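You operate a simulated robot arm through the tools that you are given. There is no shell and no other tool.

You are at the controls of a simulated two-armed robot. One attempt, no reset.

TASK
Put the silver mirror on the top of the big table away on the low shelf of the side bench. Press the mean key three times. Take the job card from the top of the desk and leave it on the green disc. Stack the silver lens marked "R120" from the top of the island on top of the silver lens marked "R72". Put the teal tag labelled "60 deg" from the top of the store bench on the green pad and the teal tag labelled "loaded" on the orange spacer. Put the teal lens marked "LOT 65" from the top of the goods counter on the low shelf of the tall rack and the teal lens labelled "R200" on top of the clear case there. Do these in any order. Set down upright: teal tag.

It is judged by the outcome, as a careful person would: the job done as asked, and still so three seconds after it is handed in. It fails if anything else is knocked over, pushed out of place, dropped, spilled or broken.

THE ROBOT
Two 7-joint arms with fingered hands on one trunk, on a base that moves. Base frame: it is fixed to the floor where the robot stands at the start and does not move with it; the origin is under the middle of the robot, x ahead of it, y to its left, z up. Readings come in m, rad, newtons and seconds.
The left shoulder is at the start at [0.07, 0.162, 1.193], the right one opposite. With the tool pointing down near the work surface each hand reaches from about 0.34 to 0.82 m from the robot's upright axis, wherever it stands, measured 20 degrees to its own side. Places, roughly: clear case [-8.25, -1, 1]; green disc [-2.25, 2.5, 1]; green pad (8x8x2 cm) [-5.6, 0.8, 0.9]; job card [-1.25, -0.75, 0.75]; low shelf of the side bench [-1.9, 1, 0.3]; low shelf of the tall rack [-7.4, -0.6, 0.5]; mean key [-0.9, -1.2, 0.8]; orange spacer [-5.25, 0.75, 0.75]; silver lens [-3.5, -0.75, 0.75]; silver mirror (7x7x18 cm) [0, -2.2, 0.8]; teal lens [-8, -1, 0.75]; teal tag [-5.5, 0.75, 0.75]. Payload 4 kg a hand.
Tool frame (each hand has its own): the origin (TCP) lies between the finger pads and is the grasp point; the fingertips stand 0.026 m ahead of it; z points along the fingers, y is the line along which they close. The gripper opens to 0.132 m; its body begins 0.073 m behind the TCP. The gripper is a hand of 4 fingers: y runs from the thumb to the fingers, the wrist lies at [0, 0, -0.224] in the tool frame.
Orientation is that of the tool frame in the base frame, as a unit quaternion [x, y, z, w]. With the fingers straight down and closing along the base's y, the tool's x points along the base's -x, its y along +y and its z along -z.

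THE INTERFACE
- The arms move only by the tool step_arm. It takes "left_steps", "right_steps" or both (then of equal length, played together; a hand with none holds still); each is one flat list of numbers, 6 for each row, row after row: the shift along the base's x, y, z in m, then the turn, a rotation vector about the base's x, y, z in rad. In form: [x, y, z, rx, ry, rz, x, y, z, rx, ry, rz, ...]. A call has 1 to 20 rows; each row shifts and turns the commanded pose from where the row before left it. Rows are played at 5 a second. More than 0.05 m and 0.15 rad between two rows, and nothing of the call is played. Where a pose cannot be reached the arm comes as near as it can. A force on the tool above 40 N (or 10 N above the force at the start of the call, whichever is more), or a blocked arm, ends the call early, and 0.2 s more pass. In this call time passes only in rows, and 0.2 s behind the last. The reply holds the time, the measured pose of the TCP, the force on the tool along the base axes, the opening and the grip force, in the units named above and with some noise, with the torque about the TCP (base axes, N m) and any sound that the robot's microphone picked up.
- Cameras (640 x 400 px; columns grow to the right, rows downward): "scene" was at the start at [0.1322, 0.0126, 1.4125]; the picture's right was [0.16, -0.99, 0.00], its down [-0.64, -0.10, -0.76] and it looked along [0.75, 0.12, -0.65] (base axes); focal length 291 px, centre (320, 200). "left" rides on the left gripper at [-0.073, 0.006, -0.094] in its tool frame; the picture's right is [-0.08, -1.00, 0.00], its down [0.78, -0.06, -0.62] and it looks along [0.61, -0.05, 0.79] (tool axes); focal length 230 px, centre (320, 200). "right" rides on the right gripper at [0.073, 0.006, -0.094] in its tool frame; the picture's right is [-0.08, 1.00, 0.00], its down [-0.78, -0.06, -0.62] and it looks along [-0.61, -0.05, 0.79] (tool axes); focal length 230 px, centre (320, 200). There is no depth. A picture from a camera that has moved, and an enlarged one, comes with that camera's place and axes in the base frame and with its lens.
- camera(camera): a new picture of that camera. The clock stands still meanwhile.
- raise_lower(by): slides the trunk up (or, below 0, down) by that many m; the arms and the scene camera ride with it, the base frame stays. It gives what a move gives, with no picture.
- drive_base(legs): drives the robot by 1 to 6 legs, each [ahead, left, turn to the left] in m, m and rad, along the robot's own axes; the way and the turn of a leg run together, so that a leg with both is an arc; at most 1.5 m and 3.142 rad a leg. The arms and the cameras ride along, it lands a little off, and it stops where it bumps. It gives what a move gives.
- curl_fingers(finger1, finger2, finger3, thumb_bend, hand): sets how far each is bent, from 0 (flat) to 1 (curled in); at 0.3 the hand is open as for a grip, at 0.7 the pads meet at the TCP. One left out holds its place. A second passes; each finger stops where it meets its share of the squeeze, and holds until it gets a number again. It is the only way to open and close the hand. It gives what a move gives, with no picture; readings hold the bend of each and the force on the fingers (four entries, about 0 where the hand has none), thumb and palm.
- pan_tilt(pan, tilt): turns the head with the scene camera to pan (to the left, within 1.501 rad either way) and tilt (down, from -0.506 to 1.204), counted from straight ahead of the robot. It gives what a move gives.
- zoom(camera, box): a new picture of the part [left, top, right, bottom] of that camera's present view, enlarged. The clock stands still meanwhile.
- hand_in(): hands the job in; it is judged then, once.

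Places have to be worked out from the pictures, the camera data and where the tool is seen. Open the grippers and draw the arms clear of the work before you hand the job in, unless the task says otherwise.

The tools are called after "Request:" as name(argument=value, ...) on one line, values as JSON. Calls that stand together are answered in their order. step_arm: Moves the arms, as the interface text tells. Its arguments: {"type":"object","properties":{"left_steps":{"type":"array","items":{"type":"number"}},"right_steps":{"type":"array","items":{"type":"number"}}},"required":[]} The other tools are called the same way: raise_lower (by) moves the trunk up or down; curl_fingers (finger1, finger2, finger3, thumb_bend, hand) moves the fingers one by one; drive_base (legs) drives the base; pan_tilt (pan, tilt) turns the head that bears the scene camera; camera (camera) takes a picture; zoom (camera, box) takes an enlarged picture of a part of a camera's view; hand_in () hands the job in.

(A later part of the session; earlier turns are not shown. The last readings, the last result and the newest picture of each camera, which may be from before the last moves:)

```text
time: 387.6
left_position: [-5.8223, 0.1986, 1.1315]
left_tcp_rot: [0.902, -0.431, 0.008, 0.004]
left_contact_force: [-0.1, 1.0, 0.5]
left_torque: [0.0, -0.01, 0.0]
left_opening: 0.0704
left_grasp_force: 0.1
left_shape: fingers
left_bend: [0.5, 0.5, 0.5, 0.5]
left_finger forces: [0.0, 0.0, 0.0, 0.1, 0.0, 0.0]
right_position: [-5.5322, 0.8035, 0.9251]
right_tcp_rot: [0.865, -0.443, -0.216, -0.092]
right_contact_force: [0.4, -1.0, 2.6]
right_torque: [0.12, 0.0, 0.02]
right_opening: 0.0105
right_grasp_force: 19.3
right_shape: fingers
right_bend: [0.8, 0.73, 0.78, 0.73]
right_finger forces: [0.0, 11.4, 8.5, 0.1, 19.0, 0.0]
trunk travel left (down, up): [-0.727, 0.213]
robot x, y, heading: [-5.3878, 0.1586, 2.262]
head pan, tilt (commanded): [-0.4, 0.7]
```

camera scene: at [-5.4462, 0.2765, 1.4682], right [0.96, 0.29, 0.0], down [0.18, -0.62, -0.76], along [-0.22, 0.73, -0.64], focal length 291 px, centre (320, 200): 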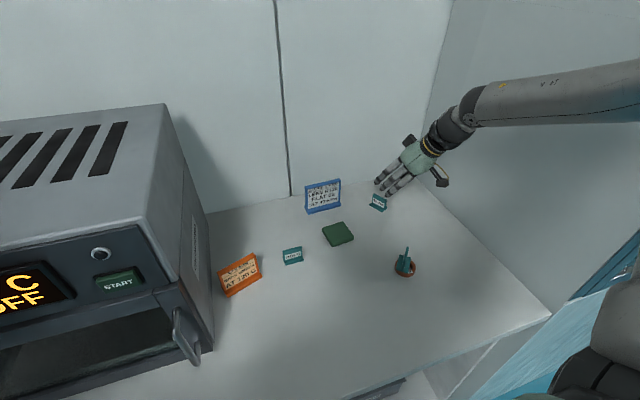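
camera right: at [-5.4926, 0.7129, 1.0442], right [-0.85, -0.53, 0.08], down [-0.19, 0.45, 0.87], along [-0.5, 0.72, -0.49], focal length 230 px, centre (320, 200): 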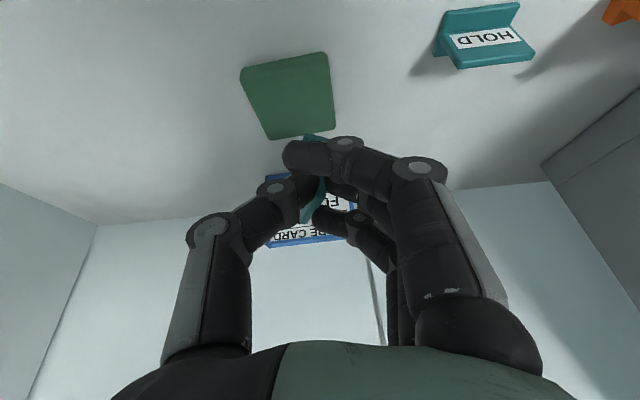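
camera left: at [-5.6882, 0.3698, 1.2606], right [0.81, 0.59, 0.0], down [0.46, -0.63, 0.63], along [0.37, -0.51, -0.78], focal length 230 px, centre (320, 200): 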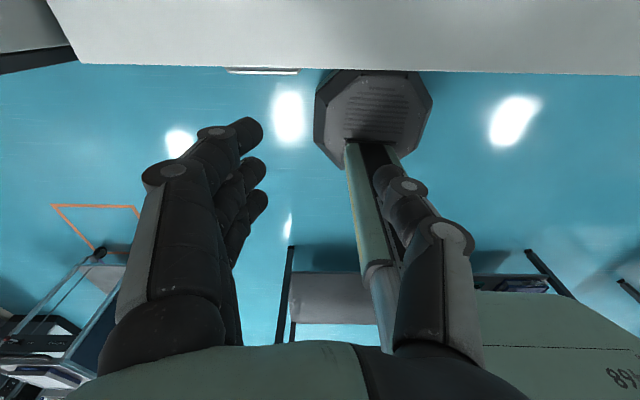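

Light contact again; one more 2 mm step, then a partial release.

Request:
step_arm(right_steps=[0, 0, -0.002, 0, 0, 0])

Request:
curl_fingers(hand="right", finger1=0.7, finger2=0.69, finger3=0.7, thumb_bend=0.66)

Request:
zoom(camera="right", box=[230, 60, 400, 240])

```text
time: 387.9
left_position: [-5.824, 0.1986, 1.1305]
left_tcp_rot: [0.902, -0.431, 0.007, 0.004]
left_contact_force: [0.2, 0.8, 0.6]
left_torque: [0.02, 0.01, 0.0]
left_opening: 0.0703
left_grasp_force: 0.0
left_shape: fingers
left_bend: [0.5, 0.5, 0.5, 0.5]
left_finger forces: [0.0, 0.0, 0.0, 0.1, 0.1, 0.1]
right_position: [-5.5337, 0.8026, 0.9246]
right_tcp_rot: [0.865, -0.443, -0.216, -0.092]
right_contact_force: [-2.0, -0.8, 7.9]
right_torque: [0.14, 0.06, 0.08]
right_opening: 0.0103
right_grasp_force: 21.0
right_shape: fingers
right_bend: [0.8, 0.73, 0.78, 0.73]
right_finger forces: [0.0, 12.0, 11.2, 0.1, 19.7, 0.0]
trunk travel left (down, up): [-0.727, 0.213]
robot x, y, heading: [-5.3906, 0.1585, 2.259]
head pan, tilt (commanded): [-0.4, 0.7]
```

```text
time: 388.9
left_position: [-5.8228, 0.2001, 1.1312]
left_tcp_rot: [0.903, -0.43, 0.007, 0.005]
left_contact_force: [-0.3, 0.1, 0.0]
left_torque: [-0.02, -0.02, -0.02]
left_opening: 0.07
left_grasp_force: 0.1
left_shape: fingers
left_bend: [0.5, 0.5, 0.5, 0.5]
left_finger forces: [0.0, 0.0, 0.1, 0.1, 0.0, 0.1]
right_position: [-5.532, 0.8035, 0.9215]
right_tcp_rot: [0.865, -0.443, -0.215, -0.092]
right_contact_force: [-0.2, 0.5, 0.1]
right_torque: [0.02, -0.02, -0.01]
right_opening: 0.0175
right_grasp_force: 0.0
right_shape: fingers
right_bend: [0.7, 0.69, 0.7, 0.66]
right_finger forces: [0.1, 0.1, 0.0, 0.0, 0.1, 0.0]
trunk travel left (down, up): [-0.727, 0.213]
robot x, y, heading: [-5.3915, 0.1604, 2.263]
head pan, tilt (commanded): [-0.4, 0.7]
```

```text
2.22 times, centred on (315, 150) of right
camera zoom: at [-5.4708, 0.7153, 0.9716], right [-0.84, -0.53, 0.07], down [-0.18, 0.39, 0.9], along [-0.51, 0.75, -0.43], focal length 511 px, centre (331, 311)
```

zoom: 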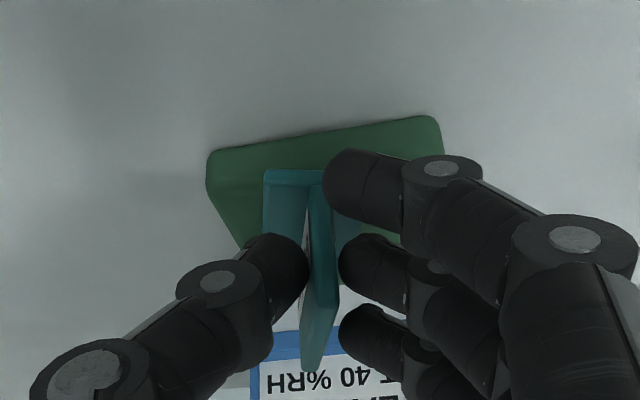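

The tag stands upright on the green pad, free of the fingers. I rise slightly, open wider, and lift away vertically.

Request:
raise_lower(by=0.01)

Request:
curl_fingers(hand="right", finger1=0.62, finger2=0.62, finger3=0.62, thumb_bend=0.58)

Request:
raise_lower(by=0.09)

Request:
camera(camera="right")

Request:
zoom(camera="scene", box=[300, 190, 440, 290])

```text
time: 389.5
left_position: [-5.8214, 0.2002, 1.1406]
left_tcp_rot: [0.902, -0.431, 0.008, 0.004]
left_contact_force: [0.7, 0.3, -0.7]
left_torque: [-0.01, -0.01, 0.01]
left_opening: 0.0702
left_grasp_force: 0.0
left_shape: fingers
left_bend: [0.5, 0.5, 0.5, 0.5]
left_finger forces: [0.0, 0.0, 0.0, 0.0, 0.0, 0.1]
right_position: [-5.5317, 0.8035, 0.9318]
right_tcp_rot: [0.866, -0.443, -0.215, -0.092]
right_contact_force: [-0.4, 0.1, -0.2]
right_torque: [-0.02, 0.0, -0.01]
right_opening: 0.0174
right_grasp_force: 0.1
right_shape: fingers
right_bend: [0.7, 0.69, 0.7, 0.66]
right_finger forces: [0.1, 0.0, 0.0, 0.0, 0.1, 0.1]
trunk travel left (down, up): [-0.737, 0.203]
robot x, y, heading: [-5.3887, 0.1556, 2.263]
head pan, tilt (commanded): [-0.4, 0.7]
```

```text
time: 390.5
left_position: [-5.8231, 0.2001, 1.1423]
left_tcp_rot: [0.902, -0.431, 0.008, 0.004]
left_contact_force: [-0.4, 0.2, 0.1]
left_torque: [-0.01, -0.01, 0.0]
left_opening: 0.0702
left_grasp_force: 0.0
left_shape: fingers
left_bend: [0.5, 0.5, 0.5, 0.5]
left_finger forces: [0.0, 0.1, 0.0, 0.0, 0.0, 0.1]
right_position: [-5.5327, 0.8042, 0.932]
right_tcp_rot: [0.865, -0.443, -0.215, -0.092]
right_contact_force: [0.6, 0.4, 0.1]
right_torque: [0.0, -0.04, -0.02]
right_opening: 0.0401
right_grasp_force: 0.0
right_shape: fingers
right_bend: [0.62, 0.62, 0.62, 0.57]
right_finger forces: [0.1, 0.0, 0.0, 0.0, 0.0, 0.1]
trunk travel left (down, up): [-0.737, 0.203]
robot x, y, heading: [-5.3929, 0.1567, 2.261]
head pan, tilt (commanded): [-0.4, 0.7]
```

```text
time: 391.8
left_position: [-5.8219, 0.1992, 1.2313]
left_tcp_rot: [0.903, -0.43, 0.007, 0.005]
left_contact_force: [0.8, 0.6, -0.2]
left_torque: [0.06, 0.04, -0.01]
left_opening: 0.0701
left_grasp_force: 0.1
left_shape: fingers
left_bend: [0.5, 0.5, 0.5, 0.5]
left_finger forces: [0.0, 0.0, 0.0, 0.1, 0.1, 0.0]
right_position: [-5.5313, 0.8049, 1.0227]
right_tcp_rot: [0.865, -0.443, -0.216, -0.091]
right_contact_force: [0.3, 1.4, -0.8]
right_torque: [0.01, 0.02, -0.02]
right_opening: 0.0399
right_grasp_force: 0.0
right_shape: fingers
right_bend: [0.62, 0.62, 0.62, 0.57]
right_finger forces: [0.0, 0.0, 0.0, 0.1, 0.1, 0.1]
trunk travel left (down, up): [-0.827, 0.113]
robot x, y, heading: [-5.3868, 0.1597, 2.26]
head pan, tilt (commanded): [-0.4, 0.7]
```

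```text
taken
camera right: at [-5.4709, 0.7152, 1.0716], right [-0.84, -0.53, 0.07], down [-0.18, 0.39, 0.9], along [-0.51, 0.75, -0.43], focal length 230 px, centre (320, 200)
```

right: 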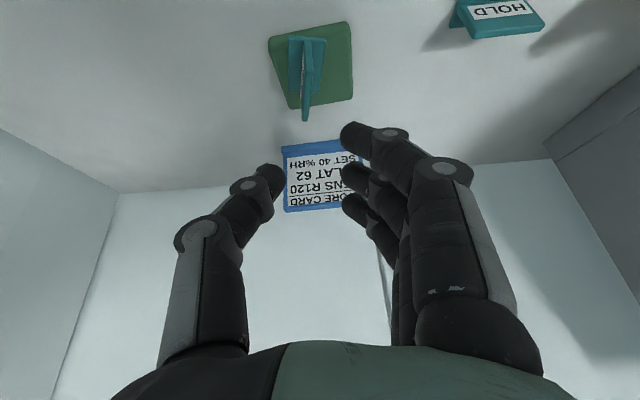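

```text
4.00 times, centred on (370, 240) of scene
camera zoom: at [-5.4463, 0.2766, 1.5681], right [0.96, 0.29, 0.0], down [0.18, -0.62, -0.76], along [-0.22, 0.73, -0.64], focal length 1162 px, centre (120, 40)
```

zoom: 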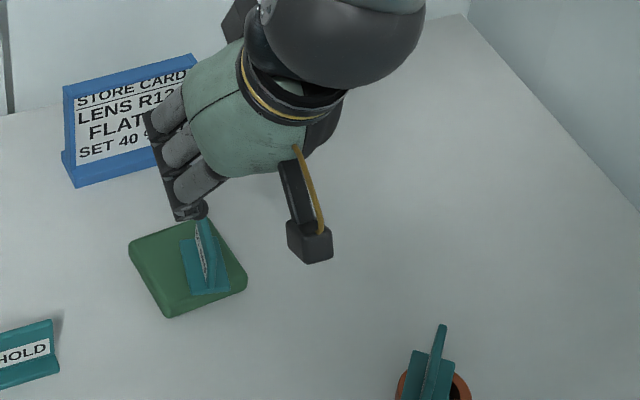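

Both tags are placed upright. I retract and straighten the right hand, then back away from the bench toward the goods counter at the far end.

Request:
step_arm(right_steps=[0.02, -0.025, 0.02, 0, 0, 0, 0.024, -0.029, 0.02, 0, 0, 0, 0.024, -0.029, 0.02, -0.1, -0.0735, 0, 0.024, -0.029, 0.01, -0.1, -0.0735, 0, 0.024, -0.029, 0.01, -0.1, -0.0735, 0, 0.024, -0.029, 0.01, -0.1, -0.0735, 0, 0.02, -0.025, 0, 0, 0, 0, 0.015, -0.02, 0, 0, 0, 0])

Request:
drive_base(legs=[[-0.3, 0, 0]])

Request:
pan_tilt(pan=1.2, tilt=0.35)

Request:
camera(camera="scene")

```text
time: 393.6
left_position: [-5.8219, 0.2001, 1.2307]
left_tcp_rot: [0.902, -0.431, 0.007, 0.004]
left_contact_force: [0.0, -0.4, 0.1]
left_torque: [0.0, 0.01, 0.01]
left_opening: 0.0703
left_grasp_force: 0.1
left_shape: fingers
left_bend: [0.5, 0.5, 0.5, 0.5]
left_finger forces: [0.1, 0.0, 0.0, 0.0, 0.1, 0.0]
right_position: [-5.3712, 0.6085, 1.1129]
right_tcp_rot: [0.888, -0.459, 0.005, 0.017]
right_contact_force: [0.1, 1.0, 0.6]
right_torque: [0.01, 0.04, -0.02]
right_opening: 0.04
right_grasp_force: 0.1
right_shape: fingers
right_bend: [0.62, 0.62, 0.62, 0.57]
right_finger forces: [0.1, 0.0, 0.1, 0.0, 0.1, 0.1]
right hand out of reach, approached as far as the arm can: row 8
trunk travel left (down, up): [-0.827, 0.113]
robot x, y, heading: [-5.3858, 0.1559, 2.269]
head pan, tilt (commanded): [-0.4, 0.7]
```

```text
time: 395.6
left_position: [-5.6322, -0.0309, 1.2304]
left_tcp_rot: [0.903, -0.43, 0.008, 0.004]
left_contact_force: [0.7, 0.1, -1.1]
left_torque: [-0.02, -0.04, 0.01]
left_opening: 0.0701
left_grasp_force: 0.0
left_shape: fingers
left_bend: [0.5, 0.5, 0.5, 0.5]
left_finger forces: [0.1, 0.1, 0.0, 0.0, 0.1, 0.0]
right_position: [-5.182, 0.3781, 1.112]
right_tcp_rot: [0.888, -0.459, 0.007, 0.019]
right_contact_force: [-0.1, 1.1, -0.4]
right_torque: [-0.03, 0.0, 0.02]
right_opening: 0.0402
right_grasp_force: 0.1
right_shape: fingers
right_bend: [0.62, 0.62, 0.62, 0.57]
right_finger forces: [0.0, 0.1, 0.0, 0.0, 0.0, 0.1]
trunk travel left (down, up): [-0.827, 0.113]
robot x, y, heading: [-5.195, -0.0771, 2.26]
head pan, tilt (commanded): [-0.4, 0.7]
```

```text
time: 397.3
left_position: [-5.6315, -0.0318, 1.2309]
left_tcp_rot: [0.903, -0.43, 0.007, 0.005]
left_contact_force: [0.3, -0.5, 0.3]
left_torque: [-0.01, 0.03, -0.01]
left_opening: 0.0701
left_grasp_force: 0.0
left_shape: fingers
left_bend: [0.5, 0.5, 0.5, 0.5]
left_finger forces: [0.0, 0.1, 0.1, 0.0, 0.1, 0.0]
right_position: [-5.1799, 0.3755, 1.1128]
right_tcp_rot: [0.888, -0.459, 0.007, 0.018]
right_contact_force: [0.4, -0.1, 0.9]
right_torque: [0.02, 0.01, 0.01]
right_opening: 0.0398
right_grasp_force: 0.1
right_shape: fingers
right_bend: [0.62, 0.62, 0.62, 0.57]
right_finger forces: [0.0, 0.0, 0.0, 0.1, 0.0, 0.1]
trunk travel left (down, up): [-0.827, 0.113]
robot x, y, heading: [-5.1972, -0.0785, 2.259]
head pan, tilt (commanded): [1.201, 0.351]
```

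```text
taken
camera scene: at [-5.3192, -0.0661, 1.5996], right [-0.31, 0.95, 0.0], down [0.33, 0.11, -0.94], along [-0.89, -0.29, -0.34], focal length 291 px, centre (320, 200)
```

scene: 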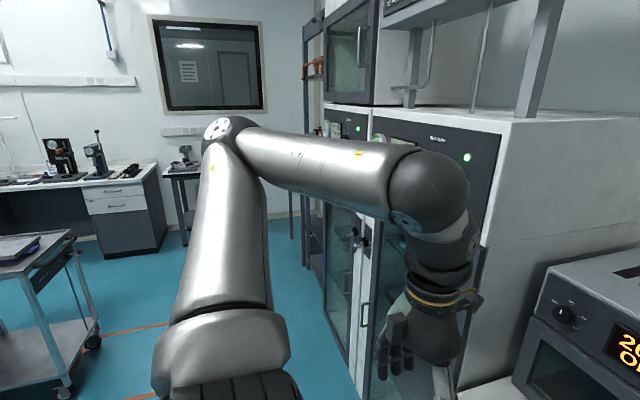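

The way to the far end runs diagonally past the cabinets. I turn to face along it and drive forward.

Request:
drive_base(legs=[[0, 0, 1.52], [1.3, 0, 0]])

Request:
pan_tilt(pan=-0.3, tilt=0.35)

Request:
camera(camera="scene")

```text
time: 407.6
left_position: [-6.3107, -1.2924, 1.2301]
left_tcp_rot: [0.95, 0.312, 0.008, -0.002]
left_contact_force: [-0.5, 0.4, -0.7]
left_torque: [0.0, -0.02, 0.01]
left_opening: 0.0701
left_grasp_force: 0.1
left_shape: fingers
left_bend: [0.5, 0.5, 0.5, 0.5]
left_finger forces: [0.0, 0.0, 0.0, 0.0, 0.0, 0.0]
right_position: [-6.6974, -0.8222, 1.1132]
right_tcp_rot: [0.959, 0.282, 0.016, 0.009]
right_contact_force: [0.4, 0.7, -0.5]
right_torque: [-0.03, 0.01, -0.03]
right_opening: 0.0399
right_grasp_force: 0.1
right_shape: fingers
right_bend: [0.62, 0.62, 0.62, 0.57]
right_finger forces: [0.1, 0.1, 0.1, 0.0, 0.1, 0.0]
trunk travel left (down, up): [-0.827, 0.113]
robot x, y, heading: [-6.2471, -0.8631, -2.499]
head pan, tilt (commanded): [1.201, 0.351]
```

```text
time: 409.2
left_position: [-6.3096, -1.2924, 1.2314]
left_tcp_rot: [0.95, 0.312, 0.009, -0.001]
left_contact_force: [-0.4, 0.9, -0.1]
left_torque: [-0.02, 0.0, 0.01]
left_opening: 0.0703
left_grasp_force: 0.0
left_shape: fingers
left_bend: [0.5, 0.5, 0.5, 0.5]
left_finger forces: [0.0, 0.1, 0.0, 0.0, 0.0, 0.0]
right_position: [-6.6966, -0.8235, 1.1122]
right_tcp_rot: [0.959, 0.282, 0.017, 0.008]
right_contact_force: [0.4, 0.4, -0.5]
right_torque: [0.03, -0.04, -0.02]
right_opening: 0.0402
right_grasp_force: 0.1
right_shape: fingers
right_bend: [0.62, 0.62, 0.62, 0.57]
right_finger forces: [0.0, 0.0, 0.0, 0.0, 0.0, 0.0]
trunk travel left (down, up): [-0.827, 0.113]
robot x, y, heading: [-6.2461, -0.8625, -2.496]
head pan, tilt (commanded): [-0.3, 0.351]
```

```text
taken
camera scene: at [-6.377, -0.9234, 1.5996], right [-0.34, 0.94, 0.0], down [0.32, 0.12, -0.94], along [-0.88, -0.32, -0.34], focal length 291 px, centre (320, 200)
```

scene: 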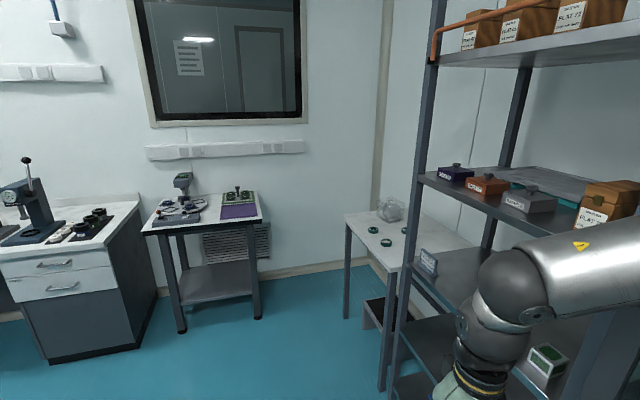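

The goods counter is the small white table with a clear case and teal lenses, next to the tall rack. I drive in front of it and turn to face it.

Request:
drive_base(legs=[[1.3, -0.05, 0], [0, 0, -1.62]])

Request:
pan_tilt(pan=0.3, tilt=0.5)

Request:
camera(camera="scene")

Request:
pan_tilt(pan=-0.5, tilt=0.5)

Request:
camera(camera="scene")

```text
time: 419.7
left_position: [-7.7485, -1.5196, 1.2303]
left_tcp_rot: [0.882, -0.472, 0.007, 0.004]
left_contact_force: [-0.6, -0.2, 0.4]
left_torque: [-0.02, -0.02, -0.01]
left_opening: 0.0702
left_grasp_force: 0.1
left_shape: fingers
left_bend: [0.5, 0.5, 0.5, 0.5]
left_finger forces: [0.1, 0.1, 0.0, 0.0, 0.1, 0.1]
right_position: [-7.2618, -1.1552, 1.1136]
right_tcp_rot: [0.866, -0.5, 0.006, 0.018]
right_contact_force: [0.4, 0.8, 0.3]
right_torque: [0.0, 0.03, 0.02]
right_opening: 0.0399
right_grasp_force: 0.1
right_shape: fingers
right_bend: [0.62, 0.62, 0.62, 0.57]
right_finger forces: [0.1, 0.1, 0.0, 0.0, 0.1, 0.0]
trunk travel left (down, up): [-0.827, 0.113]
robot x, y, heading: [-7.3223, -1.6029, 2.169]
head pan, tilt (commanded): [-0.3, 0.351]
```

```text
time: 420.7
left_position: [-7.7496, -1.5203, 1.2306]
left_tcp_rot: [0.881, -0.473, 0.008, 0.005]
left_contact_force: [-0.6, -0.2, -0.6]
left_torque: [0.0, 0.01, 0.0]
left_opening: 0.0703
left_grasp_force: 0.1
left_shape: fingers
left_bend: [0.5, 0.5, 0.5, 0.5]
left_finger forces: [0.0, 0.0, 0.0, 0.1, 0.1, 0.0]
right_position: [-7.2615, -1.1545, 1.1121]
right_tcp_rot: [0.866, -0.5, 0.005, 0.019]
right_contact_force: [-0.3, -0.9, 1.0]
right_torque: [0.0, 0.01, -0.01]
right_opening: 0.0402
right_grasp_force: 0.2
right_shape: fingers
right_bend: [0.62, 0.62, 0.62, 0.57]
right_finger forces: [0.0, 0.0, 0.0, 0.0, 0.0, 0.0]
trunk travel left (down, up): [-0.827, 0.113]
robot x, y, heading: [-7.3203, -1.6028, 2.172]
head pan, tilt (commanded): [0.3, 0.499]
```

```text
taken
camera scene: at [-7.4216, -1.5048, 1.5859], right [0.63, 0.78, 0.0], down [0.37, -0.3, -0.88], along [-0.69, 0.55, -0.48], focal length 291 px, centre (320, 200)
```

scene: 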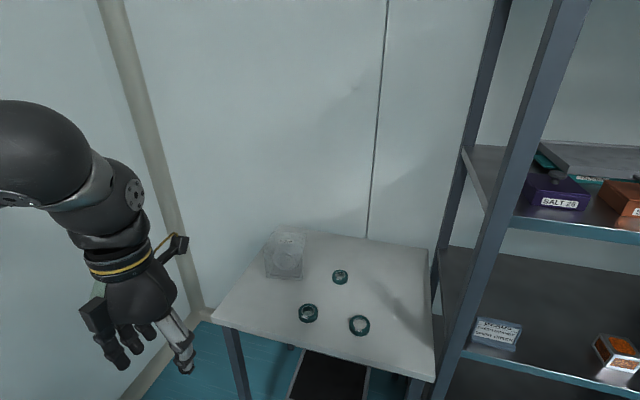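

```text
time: 421.8
left_position: [-7.7496, -1.519, 1.2307]
left_tcp_rot: [0.882, -0.472, 0.008, 0.005]
left_contact_force: [0.0, 0.9, 0.4]
left_torque: [0.01, -0.02, -0.01]
left_opening: 0.0703
left_grasp_force: 0.0
left_shape: fingers
left_bend: [0.5, 0.5, 0.5, 0.5]
left_finger forces: [0.0, 0.0, 0.1, 0.0, 0.0, 0.1]
right_position: [-7.2621, -1.1547, 1.1129]
right_tcp_rot: [0.866, -0.501, 0.006, 0.018]
right_contact_force: [-0.3, 0.4, 0.2]
right_torque: [-0.01, 0.0, 0.03]
right_opening: 0.04
right_grasp_force: 0.1
right_shape: fingers
right_bend: [0.62, 0.62, 0.62, 0.57]
right_finger forces: [0.1, 0.1, 0.0, 0.0, 0.0, 0.0]
trunk travel left (down, up): [-0.827, 0.113]
robot x, y, heading: [-7.3218, -1.6017, 2.17]
head pan, tilt (commanded): [-0.499, 0.499]
```

```text
taken
camera scene: at [-7.3595, -1.4712, 1.5859], right [1.0, 0.1, 0.0], down [0.05, -0.48, -0.88], along [-0.09, 0.87, -0.48], focal length 291 px, centre (320, 200)
```

scene: 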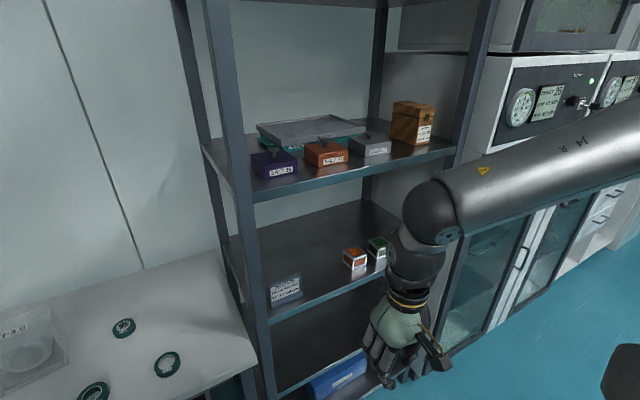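

Three teal lenses lie on the counter beside the clear case. I zoom to read their marks.

Request:
pan_tilt(pan=0.3, tilt=0.5)

Request:
zoom(camera="scene", box=[250, 215, 400, 345])

Request:
zoom(camera="scene", box=[290, 255, 380, 345])

```text
time: 422.9
left_position: [-7.7494, -1.5189, 1.2309]
left_tcp_rot: [0.882, -0.472, 0.008, 0.005]
left_contact_force: [-0.4, -0.1, -0.2]
left_torque: [-0.02, -0.02, 0.03]
left_opening: 0.0705
left_grasp_force: 0.1
left_shape: fingers
left_bend: [0.5, 0.5, 0.5, 0.5]
left_finger forces: [0.1, 0.0, 0.0, 0.0, 0.0, 0.1]
right_position: [-7.2622, -1.1547, 1.1132]
right_tcp_rot: [0.866, -0.5, 0.005, 0.018]
right_contact_force: [-0.2, -0.5, 0.1]
right_torque: [-0.02, 0.01, -0.03]
right_opening: 0.0404
right_grasp_force: 0.1
right_shape: fingers
right_bend: [0.62, 0.62, 0.62, 0.57]
right_finger forces: [0.1, 0.0, 0.1, 0.0, 0.0, 0.0]
trunk travel left (down, up): [-0.827, 0.113]
robot x, y, heading: [-7.3202, -1.6006, 2.172]
head pan, tilt (commanded): [0.3, 0.499]
```

```text
3.08 times, centred on (325, 280) of scene
camera zoom: at [-7.4216, -1.5048, 1.5859], right [0.63, 0.78, 0.0], down [0.37, -0.3, -0.88], along [-0.69, 0.55, -0.48], focal length 894 px, centre (305, -46)
```

zoom: 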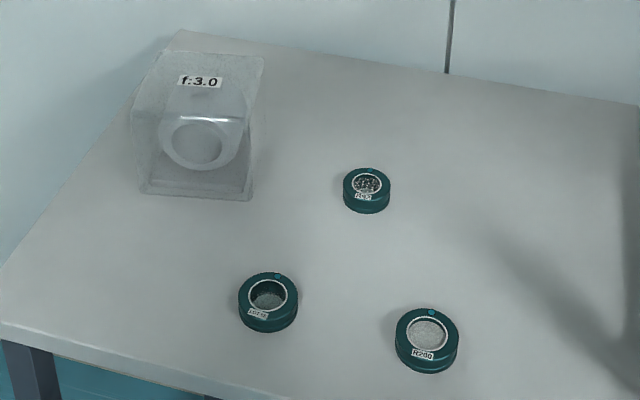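

```text
4.44 times, centred on (335, 300) of scene
camera zoom: at [-7.4216, -1.5048, 1.5859], right [0.63, 0.78, 0.0], down [0.37, -0.3, -0.88], along [-0.69, 0.55, -0.48], focal length 1292 px, centre (253, -244)
```

zoom: 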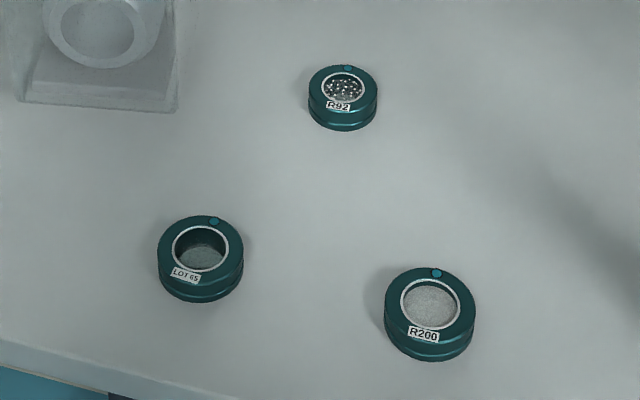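

Marks: LOT 65 (front left), R200 (front right) and R92 (back); the clear case is labelled f:3.0. I estimate R200 at (-7.80,-1.06), LOT 65 at (-7.93,-1.15), counter top ≈0.845. First R200: I move into position for the left hand.

Request:
drive_base(legs=[[0.168, -0.083, 0]])

Request:
curl_fingers(hand="left", finger1=0.44, finger2=0.44, finger3=0.44, thumb_bend=0.44)

Request:
pan_tilt(pan=0.4, tilt=0.7)

Request:
camera(camera="scene")

```text
time: 424.5
left_position: [-7.7737, -1.3376, 1.2313]
left_tcp_rot: [0.882, -0.471, 0.006, 0.004]
left_contact_force: [0.0, -0.7, -0.3]
left_torque: [0.04, 0.0, 0.02]
left_opening: 0.0699
left_grasp_force: 0.1
left_shape: fingers
left_bend: [0.5, 0.5, 0.5, 0.5]
left_finger forces: [0.1, 0.0, 0.0, 0.1, 0.1, 0.0]
right_position: [-7.2869, -0.9731, 1.1136]
right_tcp_rot: [0.866, -0.5, 0.004, 0.018]
right_contact_force: [-0.2, -0.5, 0.4]
right_torque: [0.01, 0.03, -0.02]
right_opening: 0.0399
right_grasp_force: 0.1
right_shape: fingers
right_bend: [0.62, 0.62, 0.62, 0.57]
right_finger forces: [0.0, 0.1, 0.1, 0.0, 0.0, 0.0]
trunk travel left (down, up): [-0.827, 0.113]
robot x, y, heading: [-7.3448, -1.4171, 2.165]
head pan, tilt (commanded): [0.3, 0.499]
```

```text
time: 425.5
left_position: [-7.7746, -1.3347, 1.2299]
left_tcp_rot: [0.882, -0.471, 0.007, 0.005]
left_contact_force: [0.4, -1.2, 0.1]
left_torque: [-0.01, 0.01, 0.0]
left_opening: 0.0899
left_grasp_force: 0.0
left_shape: fingers
left_bend: [0.44, 0.44, 0.44, 0.44]
left_finger forces: [0.1, 0.1, 0.1, 0.0, 0.0, 0.0]
right_position: [-7.2873, -0.9697, 1.1129]
right_tcp_rot: [0.866, -0.5, 0.006, 0.018]
right_contact_force: [0.2, -0.2, -0.1]
right_torque: [0.03, 0.0, -0.03]
right_opening: 0.0401
right_grasp_force: 0.0
right_shape: fingers
right_bend: [0.62, 0.62, 0.62, 0.57]
right_finger forces: [0.1, 0.1, 0.1, 0.1, 0.0, 0.0]
trunk travel left (down, up): [-0.827, 0.113]
robot x, y, heading: [-7.3439, -1.4195, 2.164]
head pan, tilt (commanded): [0.3, 0.499]
```

```text
time: 426.2
left_position: [-7.7745, -1.3347, 1.2308]
left_tcp_rot: [0.882, -0.471, 0.007, 0.005]
left_contact_force: [0.0, 0.4, 0.2]
left_torque: [0.01, -0.01, -0.02]
left_opening: 0.09
left_grasp_force: 0.1
left_shape: fingers
left_bend: [0.44, 0.44, 0.44, 0.44]
left_finger forces: [0.0, 0.1, 0.1, 0.1, 0.0, 0.0]
right_position: [-7.2862, -0.9702, 1.1134]
right_tcp_rot: [0.866, -0.5, 0.005, 0.018]
right_contact_force: [1.3, 0.3, -0.1]
right_torque: [0.01, -0.01, 0.01]
right_opening: 0.0399
right_grasp_force: 0.0
right_shape: fingers
right_bend: [0.62, 0.62, 0.62, 0.57]
right_finger forces: [0.0, 0.0, 0.1, 0.0, 0.0, 0.1]
trunk travel left (down, up): [-0.827, 0.113]
robot x, y, heading: [-7.3488, -1.4162, 2.169]
head pan, tilt (commanded): [0.4, 0.7]
```

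```text
taken
camera scene: at [-7.4474, -1.3307, 1.5683], right [0.54, 0.84, 0.0], down [0.54, -0.35, -0.77], along [-0.64, 0.42, -0.64], focal length 291 px, centre (320, 200)
```

scene: 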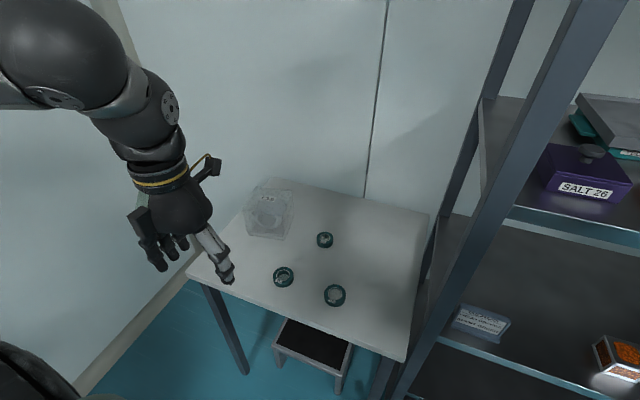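

I bring the left hand above R200.

Request:
step_arm(left_steps=[-0.0025, 0.035, -0.0288, 0, 0, 0, -0.0025, 0.035, -0.0288, 0, 0, 0, -0.0025, 0.035, -0.0288, 0, 0, 0, -0.0025, 0.035, -0.0288, 0, 0, 0, -0.0025, 0.035, -0.0288, 0, 0, 0, -0.0025, 0.035, -0.0288, 0, 0, 0, -0.0025, 0.035, -0.0288, 0, 0, 0, -0.0025, 0.035, -0.0288, 0, 0, 0])

Request:
camera(camera="left")

Request:
camera(camera="scene")

```text
time: 428.0
left_position: [-7.7955, -1.0531, 0.9988]
left_tcp_rot: [0.882, -0.472, 0.009, 0.006]
left_contact_force: [-0.5, 0.3, 0.9]
left_torque: [-0.04, -0.05, -0.01]
left_opening: 0.0897
left_grasp_force: 0.1
left_shape: fingers
left_bend: [0.44, 0.44, 0.44, 0.44]
left_finger forces: [0.1, 0.1, 0.0, 0.0, 0.0, 0.0]
right_position: [-7.2882, -0.9674, 1.1111]
right_tcp_rot: [0.866, -0.5, 0.006, 0.02]
right_contact_force: [-0.6, 0.4, 0.1]
right_torque: [0.0, 0.04, 0.01]
right_opening: 0.04
right_grasp_force: 0.1
right_shape: fingers
right_bend: [0.62, 0.62, 0.62, 0.57]
right_finger forces: [0.0, 0.0, 0.0, 0.0, 0.1, 0.1]
trunk travel left (down, up): [-0.827, 0.113]
robot x, y, heading: [-7.3442, -1.4178, 2.169]
head pan, tilt (commanded): [0.4, 0.7]
```

```text
taken
camera left: at [-7.8415, -0.9946, 1.0903], right [0.79, 0.62, 0.0], down [0.48, -0.61, 0.63], along [0.39, -0.5, -0.78], focal length 230 px, centre (320, 200)
```

left: 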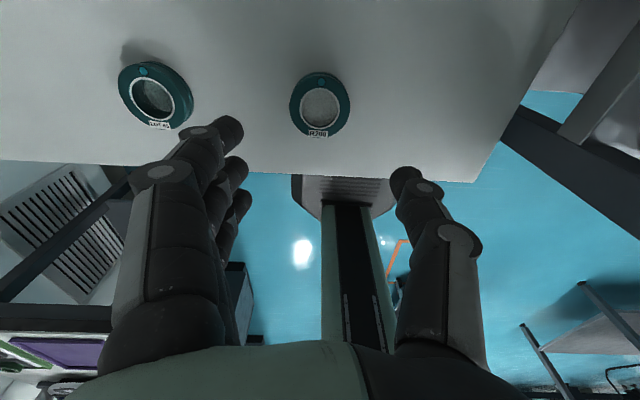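

```text
taken
camera scene: at [-7.4476, -1.3276, 1.568], right [0.54, 0.84, 0.0], down [0.54, -0.35, -0.76], along [-0.64, 0.41, -0.65], focal length 291 px, centre (320, 200)
```

scene: 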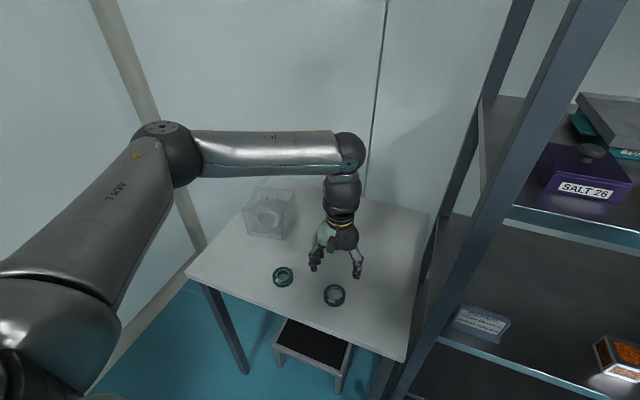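

R200 is nearly under the hand (about 1 cm farther). I correct and lower to just above the counter.

Request:
step_arm(left_steps=[-0.0045, 0.0065, -0.03, 0, 0, 0, 0, 0, -0.04, 0, 0, 0, 0, 0, -0.025, 0, 0, 0])

Request:
camera(camera="left")

```text
time: 428.8
left_position: [-7.7979, -1.0471, 0.9056]
left_tcp_rot: [0.882, -0.472, 0.007, 0.005]
left_contact_force: [-0.2, 0.0, -0.7]
left_torque: [-0.01, -0.01, 0.0]
left_opening: 0.0899
left_grasp_force: 0.0
left_shape: fingers
left_bend: [0.44, 0.44, 0.44, 0.44]
left_finger forces: [0.0, 0.1, 0.0, 0.0, 0.1, 0.0]
right_position: [-7.2862, -0.9698, 1.1125]
right_tcp_rot: [0.866, -0.5, 0.004, 0.018]
right_contact_force: [-0.3, -0.1, -0.5]
right_torque: [0.02, -0.02, -0.03]
right_opening: 0.0403
right_grasp_force: 0.0
right_shape: fingers
right_bend: [0.62, 0.62, 0.62, 0.57]
right_finger forces: [0.1, 0.0, 0.0, 0.1, 0.1, 0.0]
trunk travel left (down, up): [-0.827, 0.113]
robot x, y, heading: [-7.3477, -1.4171, 2.168]
head pan, tilt (commanded): [0.4, 0.7]
```

```text
taken
camera left: at [-7.8449, -0.9894, 0.998], right [0.79, 0.62, 0.0], down [0.48, -0.61, 0.63], along [0.39, -0.5, -0.78], focal length 230 px, centre (320, 200)
```

left: 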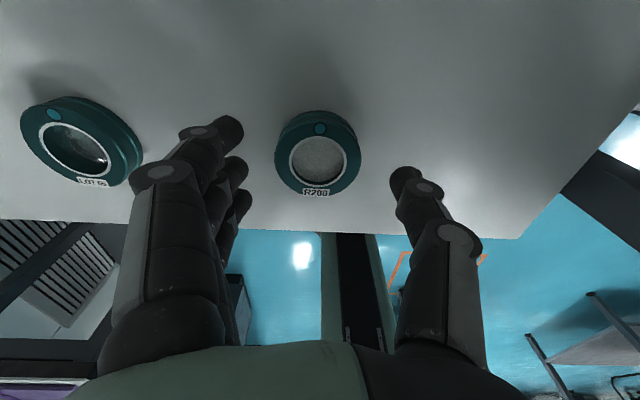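

R200 is centred between fingers and thumb. I lower 1.2 cm and close.

Request:
step_arm(left_steps=[0, 0, -0.012, 0, 0, 0])

Request:
curl_fingers(hand="left", finger1=0.64, finger2=0.64, finger3=0.64, thumb_bend=0.64)

Request:
camera(camera="left")

```text
time: 429.2
left_position: [-7.7993, -1.0461, 0.8929]
left_tcp_rot: [0.882, -0.472, 0.007, 0.004]
left_contact_force: [0.4, -0.1, -0.2]
left_torque: [-0.06, 0.04, 0.03]
left_opening: 0.0897
left_grasp_force: 0.1
left_shape: fingers
left_bend: [0.44, 0.44, 0.44, 0.44]
left_finger forces: [0.0, 0.0, 0.0, 0.0, 0.0, 0.0]
right_position: [-7.2889, -0.9682, 1.1125]
right_tcp_rot: [0.866, -0.5, 0.005, 0.019]
right_contact_force: [-0.1, 0.3, 0.9]
right_torque: [0.0, 0.02, -0.03]
right_opening: 0.04
right_grasp_force: 0.1
right_shape: fingers
right_bend: [0.62, 0.62, 0.62, 0.57]
right_finger forces: [0.0, 0.1, 0.0, 0.0, 0.0, 0.0]
trunk travel left (down, up): [-0.827, 0.113]
robot x, y, heading: [-7.3454, -1.4168, 2.164]
head pan, tilt (commanded): [0.4, 0.7]
```

```text
time: 430.2
left_position: [-7.7986, -1.0472, 0.8938]
left_tcp_rot: [0.881, -0.472, 0.007, 0.006]
left_contact_force: [0.5, 0.0, 0.3]
left_torque: [0.0, 0.01, 0.0]
left_opening: 0.0286
left_grasp_force: 0.0
left_shape: fingers
left_bend: [0.64, 0.64, 0.64, 0.64]
left_finger forces: [0.0, 0.0, 0.0, 0.0, 0.0, 0.0]
right_position: [-7.2877, -0.9687, 1.1124]
right_tcp_rot: [0.866, -0.5, 0.005, 0.018]
right_contact_force: [0.6, 0.7, -0.7]
right_torque: [0.01, 0.0, 0.04]
right_opening: 0.04
right_grasp_force: 0.1
right_shape: fingers
right_bend: [0.62, 0.62, 0.62, 0.57]
right_finger forces: [0.0, 0.1, 0.0, 0.1, 0.0, 0.1]
trunk travel left (down, up): [-0.827, 0.113]
robot x, y, heading: [-7.3456, -1.4178, 2.165]
head pan, tilt (commanded): [0.4, 0.7]
```

```text
taken
camera left: at [-7.8452, -0.9892, 0.9859], right [0.79, 0.62, 0.0], down [0.48, -0.61, 0.63], along [0.39, -0.5, -0.78], focal length 230 px, centre (320, 200)
```

left: 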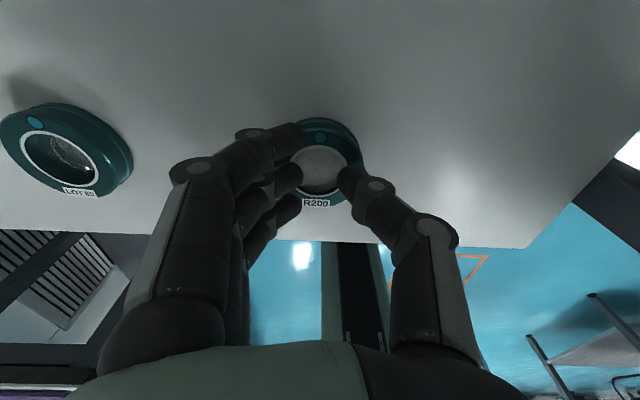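

The fingers closed above the lens, so the counter is lower than I assumed. I reopen and lower carefully until the tips near the surface.

Request:
curl_fingers(hand="left", finger1=0.44, finger2=0.44, finger3=0.44, thumb_bend=0.44)

Request:
step_arm(left_steps=[0, 0, -0.01, 0, 0, 0, 0, 0, -0.006, 0, 0, 0])

Request:
step_arm(left_steps=[0, 0, -0.006, 0, 0, 0])

Request:
camera(camera="left")

```text
time: 431.2
left_position: [-7.7981, -1.0476, 0.8937]
left_tcp_rot: [0.882, -0.472, 0.008, 0.005]
left_contact_force: [-0.1, 0.6, 0.2]
left_torque: [-0.01, 0.0, -0.02]
left_opening: 0.0897
left_grasp_force: 0.1
left_shape: fingers
left_bend: [0.44, 0.44, 0.44, 0.44]
left_finger forces: [0.0, 0.0, 0.1, 0.1, 0.0, 0.1]
right_position: [-7.2873, -0.9693, 1.1138]
right_tcp_rot: [0.866, -0.5, 0.005, 0.018]
right_contact_force: [0.0, -0.7, 0.0]
right_torque: [0.0, -0.02, 0.02]
right_opening: 0.0399
right_grasp_force: 0.1
right_shape: fingers
right_bend: [0.62, 0.62, 0.62, 0.57]
right_finger forces: [0.0, 0.1, 0.0, 0.0, 0.0, 0.0]
trunk travel left (down, up): [-0.827, 0.113]
robot x, y, heading: [-7.345, -1.422, 2.167]
head pan, tilt (commanded): [0.4, 0.7]
```

```text
time: 431.8
left_position: [-7.7986, -1.0484, 0.8774]
left_tcp_rot: [0.881, -0.472, 0.007, 0.005]
left_contact_force: [0.3, 0.0, 0.3]
left_torque: [0.01, 0.0, -0.02]
left_opening: 0.0896
left_grasp_force: 0.0
left_shape: fingers
left_bend: [0.44, 0.44, 0.44, 0.44]
left_finger forces: [0.0, 0.0, 0.1, 0.0, 0.0, 0.0]
right_position: [-7.2866, -0.9696, 1.1134]
right_tcp_rot: [0.865, -0.501, 0.005, 0.018]
right_contact_force: [0.0, -0.1, 0.3]
right_torque: [-0.01, 0.01, 0.02]
right_opening: 0.0404
right_grasp_force: 0.0
right_shape: fingers
right_bend: [0.62, 0.62, 0.62, 0.57]
right_finger forces: [0.1, 0.0, 0.0, 0.1, 0.0, 0.0]
trunk travel left (down, up): [-0.827, 0.113]
robot x, y, heading: [-7.3492, -1.4197, 2.172]
head pan, tilt (commanded): [0.4, 0.7]
```

```text
time: 432.2
left_position: [-7.7996, -1.0478, 0.8728]
left_tcp_rot: [0.882, -0.472, 0.006, 0.005]
left_contact_force: [-0.3, -0.4, 3.5]
left_torque: [0.02, 0.09, 0.02]
left_opening: 0.0903
left_grasp_force: 1.5
left_shape: fingers
left_bend: [0.44, 0.44, 0.44, 0.44]
left_finger forces: [2.0, 0.0, 0.0, 0.0, 1.2, 0.1]
right_position: [-7.2876, -0.9699, 1.1123]
right_tcp_rot: [0.866, -0.5, 0.004, 0.019]
right_contact_force: [0.2, -0.1, -0.4]
right_torque: [0.0, 0.0, -0.02]
right_opening: 0.0402
right_grasp_force: 0.3
right_shape: fingers
right_bend: [0.62, 0.62, 0.62, 0.57]
right_finger forces: [0.0, 0.1, 0.1, 0.0, 0.1, 0.0]
trunk travel left (down, up): [-0.827, 0.113]
robot x, y, heading: [-7.3481, -1.4175, 2.166]
head pan, tilt (commanded): [0.4, 0.7]
```

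```text
taken
camera left: at [-7.8452, -0.9892, 0.9647], right [0.79, 0.62, 0.0], down [0.48, -0.61, 0.63], along [0.39, -0.5, -0.78], focal length 230 px, centre (320, 200)
```

left: 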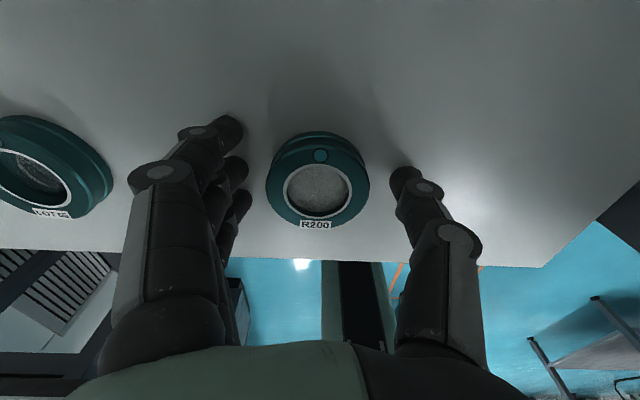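

Light contact at TCP 0.873: the counter top is about 0.83. I rise 3 mm and close on R200.

Request:
step_arm(left_steps=[0, 0, 0.004, 0, 0, 0])

Request:
curl_fingers(hand="left", finger1=0.64, finger2=0.64, finger3=0.64, thumb_bend=0.64)

Request:
camera(camera="left")

```text
time: 432.6
left_position: [-7.7999, -1.0483, 0.8755]
left_tcp_rot: [0.882, -0.472, 0.007, 0.005]
left_contact_force: [-0.6, 0.1, -0.2]
left_torque: [-0.04, 0.03, -0.01]
left_opening: 0.0902
left_grasp_force: 0.1
left_shape: fingers
left_bend: [0.44, 0.44, 0.44, 0.44]
left_finger forces: [0.0, 0.0, 0.0, 0.1, 0.1, 0.1]
right_position: [-7.2877, -0.9686, 1.1124]
right_tcp_rot: [0.866, -0.5, 0.006, 0.018]
right_contact_force: [0.1, -0.5, -0.2]
right_torque: [-0.02, 0.0, -0.02]
right_opening: 0.04
right_grasp_force: 0.1
right_shape: fingers
right_bend: [0.62, 0.62, 0.62, 0.57]
right_finger forces: [0.1, 0.1, 0.1, 0.0, 0.0, 0.0]
trunk travel left (down, up): [-0.827, 0.113]
robot x, y, heading: [-7.3476, -1.4192, 2.167]
head pan, tilt (commanded): [0.4, 0.7]
```

```text
time: 433.6
left_position: [-7.7995, -1.0475, 0.8762]
left_tcp_rot: [0.882, -0.472, 0.007, 0.005]
left_contact_force: [-0.4, -0.2, 0.4]
left_torque: [0.01, -0.03, 0.01]
left_opening: 0.0473
left_grasp_force: 13.6
left_shape: fingers
left_bend: [0.62, 0.55, 0.57, 0.58]
left_finger forces: [1.5, 6.9, 5.6, 0.1, 13.8, 0.0]
right_position: [-7.2887, -0.9692, 1.1133]
right_tcp_rot: [0.866, -0.5, 0.005, 0.018]
right_contact_force: [0.8, 0.1, -0.8]
right_torque: [0.02, -0.03, 0.04]
right_opening: 0.0403
right_grasp_force: 0.1
right_shape: fingers
right_bend: [0.62, 0.62, 0.62, 0.57]
right_finger forces: [0.1, 0.0, 0.0, 0.0, 0.1, 0.0]
trunk travel left (down, up): [-0.827, 0.113]
robot x, y, heading: [-7.3471, -1.4167, 2.165]
head pan, tilt (commanded): [0.4, 0.7]
```

```text
taken
camera left: at [-7.8458, -0.9891, 0.9678], right [0.79, 0.62, 0.0], down [0.48, -0.61, 0.63], along [0.39, -0.5, -0.78], focal length 230 px, centre (320, 200)
```

left: 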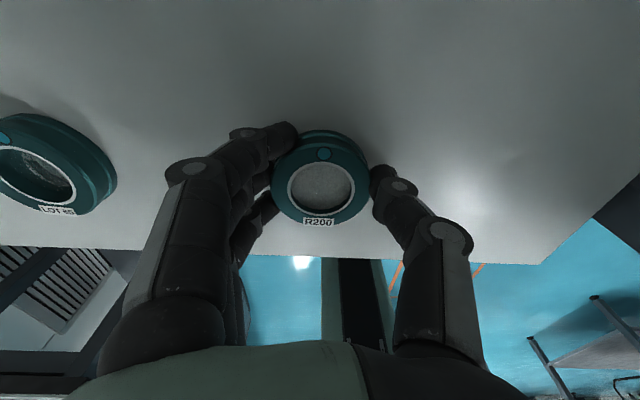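

R200 is gripped (14 N). I tighten slightly, lift it, and look at the clear case for its top height.

Request:
curl_fingers(hand="left", finger1=0.68, finger2=0.68, finger3=0.68, thumb_bend=0.68)

Request:
step_arm(left_steps=[0, 0, 0.03, 0, 0, 0, 0, 0, 0.045, 0, 0, 0, 0, 0, 0.045, 0, 0, 0, 0.01, -0.015, 0.045, 0, 0, 0, 0.02, -0.03, 0.03, 0, 0, 0, 0.02, -0.03, 0.0, 0, 0, 0])

Request:
camera(camera="scene")

Request:
zoom(camera="scene", box=[220, 170, 320, 260])

```text
time: 434.6
left_position: [-7.7991, -1.0477, 0.8751]
left_tcp_rot: [0.882, -0.472, 0.007, 0.004]
left_contact_force: [-0.4, 0.2, 0.4]
left_torque: [-0.02, 0.0, -0.03]
left_opening: 0.0462
left_grasp_force: 19.8
left_shape: fingers
left_bend: [0.63, 0.55, 0.58, 0.59]
left_finger forces: [3.2, 8.5, 8.3, 0.0, 19.7, 0.0]
right_position: [-7.2868, -0.9685, 1.113]
right_tcp_rot: [0.866, -0.5, 0.005, 0.019]
right_contact_force: [-0.9, -0.3, 1.3]
right_torque: [0.0, -0.02, 0.02]
right_opening: 0.0402
right_grasp_force: 0.0
right_shape: fingers
right_bend: [0.62, 0.62, 0.62, 0.57]
right_finger forces: [0.1, 0.1, 0.0, 0.0, 0.0, 0.0]
trunk travel left (down, up): [-0.827, 0.113]
robot x, y, heading: [-7.346, -1.4172, 2.17]
head pan, tilt (commanded): [0.4, 0.7]
```

```text
time: 436.0
left_position: [-7.7489, -1.1247, 1.07]
left_tcp_rot: [0.881, -0.472, 0.007, 0.006]
left_contact_force: [0.4, 0.9, -0.6]
left_torque: [0.03, 0.04, 0.0]
left_opening: 0.0459
left_grasp_force: 19.7
left_shape: fingers
left_bend: [0.63, 0.55, 0.58, 0.59]
left_finger forces: [3.4, 8.2, 8.3, 0.0, 19.7, 0.1]
right_position: [-7.2874, -0.9694, 1.1135]
right_tcp_rot: [0.866, -0.5, 0.005, 0.018]
right_contact_force: [-0.3, -0.1, 0.3]
right_torque: [-0.02, -0.06, 0.04]
right_opening: 0.0399
right_grasp_force: 0.1
right_shape: fingers
right_bend: [0.62, 0.62, 0.62, 0.57]
right_finger forces: [0.1, 0.1, 0.1, 0.1, 0.0, 0.0]
trunk travel left (down, up): [-0.827, 0.113]
robot x, y, heading: [-7.3429, -1.4169, 2.168]
head pan, tilt (commanded): [0.4, 0.7]
```

```text
taken
camera scene: at [-7.4476, -1.3311, 1.5682], right [0.54, 0.84, 0.0], down [0.54, -0.35, -0.76], along [-0.64, 0.42, -0.64], focal length 291 px, centre (320, 200)
```

scene: 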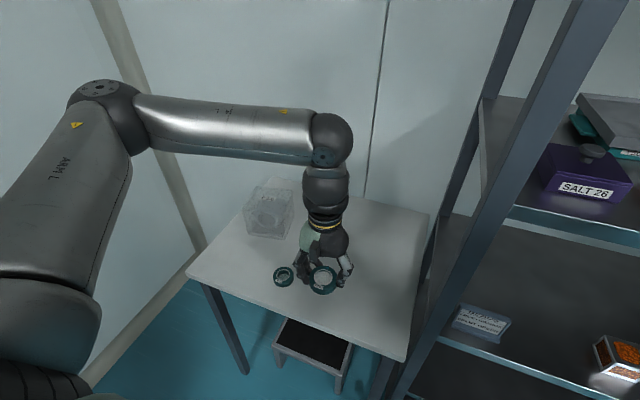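

```text
4.44 times, centred on (270, 215) of scene
camera zoom: at [-7.4476, -1.3311, 1.5682], right [0.54, 0.84, 0.0], down [0.54, -0.35, -0.76], along [-0.64, 0.42, -0.64], focal length 1292 px, centre (542, 133)
```

zoom: 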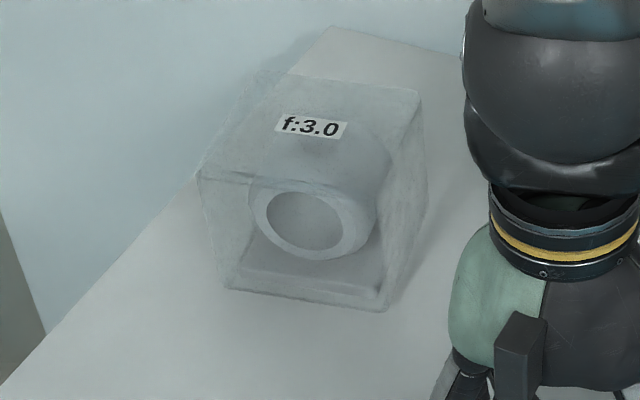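

The case is about a 12 cm cube with its top near z 0.95, centred at about (-8.162,-1.071). I shift the base so the case comes into the left arm's zone.

Request:
drive_base(legs=[[0.12, 0.27, 0]])

Request:
pan_tilt(pan=0.3, tilt=0.7)

Request:
camera(camera="scene")

Request:
zoom(camera="scene", box=[220, 150, 360, 260])

```text
time: 438.1
left_position: [-8.0397, -1.177, 1.0712]
left_tcp_rot: [0.882, -0.471, 0.006, 0.005]
left_contact_force: [-0.1, -0.6, -1.0]
left_torque: [0.02, 0.03, 0.0]
left_opening: 0.0459
left_grasp_force: 20.0
left_shape: fingers
left_bend: [0.63, 0.55, 0.58, 0.59]
left_finger forces: [3.5, 8.3, 8.1, 0.1, 19.7, 0.0]
right_position: [-7.5787, -1.022, 1.1117]
right_tcp_rot: [0.867, -0.499, 0.004, 0.018]
right_contact_force: [0.3, -0.2, -0.1]
right_torque: [0.05, 0.0, 0.06]
right_opening: 0.0402
right_grasp_force: 0.2
right_shape: fingers
right_bend: [0.62, 0.62, 0.62, 0.57]
right_finger forces: [0.1, 0.1, 0.1, 0.0, 0.0, 0.1]
trunk travel left (down, up): [-0.827, 0.113]
robot x, y, heading: [-7.6381, -1.4692, 2.173]
head pan, tilt (commanded): [0.4, 0.7]
```

```text
time: 438.7
left_position: [-8.0421, -1.1775, 1.0709]
left_tcp_rot: [0.883, -0.47, 0.008, 0.005]
left_contact_force: [0.0, 0.6, -1.6]
left_torque: [0.01, 0.02, -0.02]
left_opening: 0.0457
left_grasp_force: 19.8
left_shape: fingers
left_bend: [0.63, 0.55, 0.58, 0.59]
left_finger forces: [3.4, 8.3, 8.3, 0.1, 19.5, 0.0]
right_position: [-7.5804, -1.0226, 1.1133]
right_tcp_rot: [0.867, -0.498, 0.006, 0.018]
right_contact_force: [0.4, -0.7, -0.4]
right_torque: [-0.03, 0.01, 0.01]
right_opening: 0.04
right_grasp_force: 0.0
right_shape: fingers
right_bend: [0.62, 0.62, 0.62, 0.57]
right_finger forces: [0.1, 0.1, 0.0, 0.0, 0.0, 0.0]
trunk travel left (down, up): [-0.827, 0.113]
robot x, y, heading: [-7.6385, -1.4684, 2.169]
head pan, tilt (commanded): [0.3, 0.7]
```

```text
taken
camera scene: at [-7.7347, -1.3765, 1.5682], right [0.62, 0.78, 0.0], down [0.5, -0.4, -0.76], along [-0.6, 0.48, -0.64], focal length 291 px, centre (320, 200)
```

scene: 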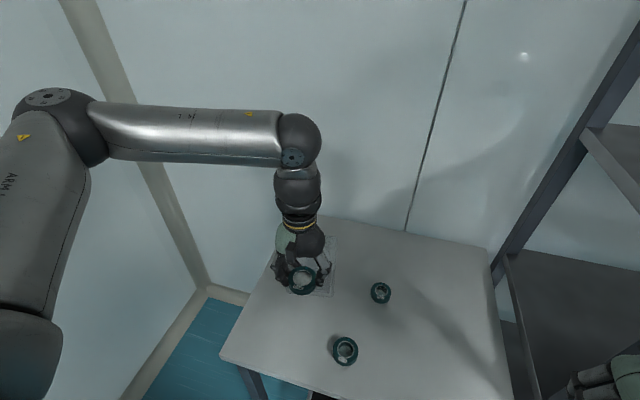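

```text
3.64 times, centred on (290, 205) of scene
camera zoom: at [-7.7347, -1.3765, 1.5682], right [0.62, 0.78, 0.0], down [0.5, -0.4, -0.76], along [-0.6, 0.48, -0.64], focal length 1057 px, centre (429, 182)
```

zoom: 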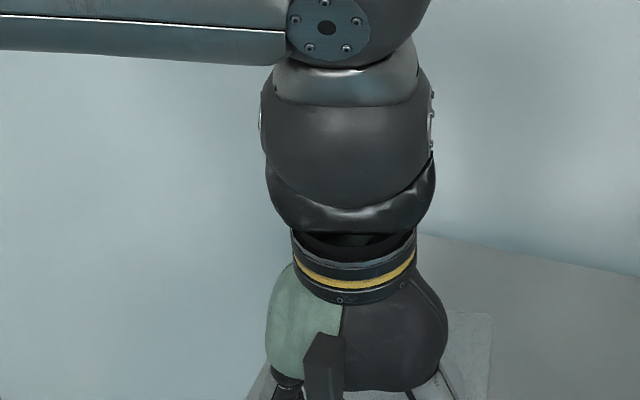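

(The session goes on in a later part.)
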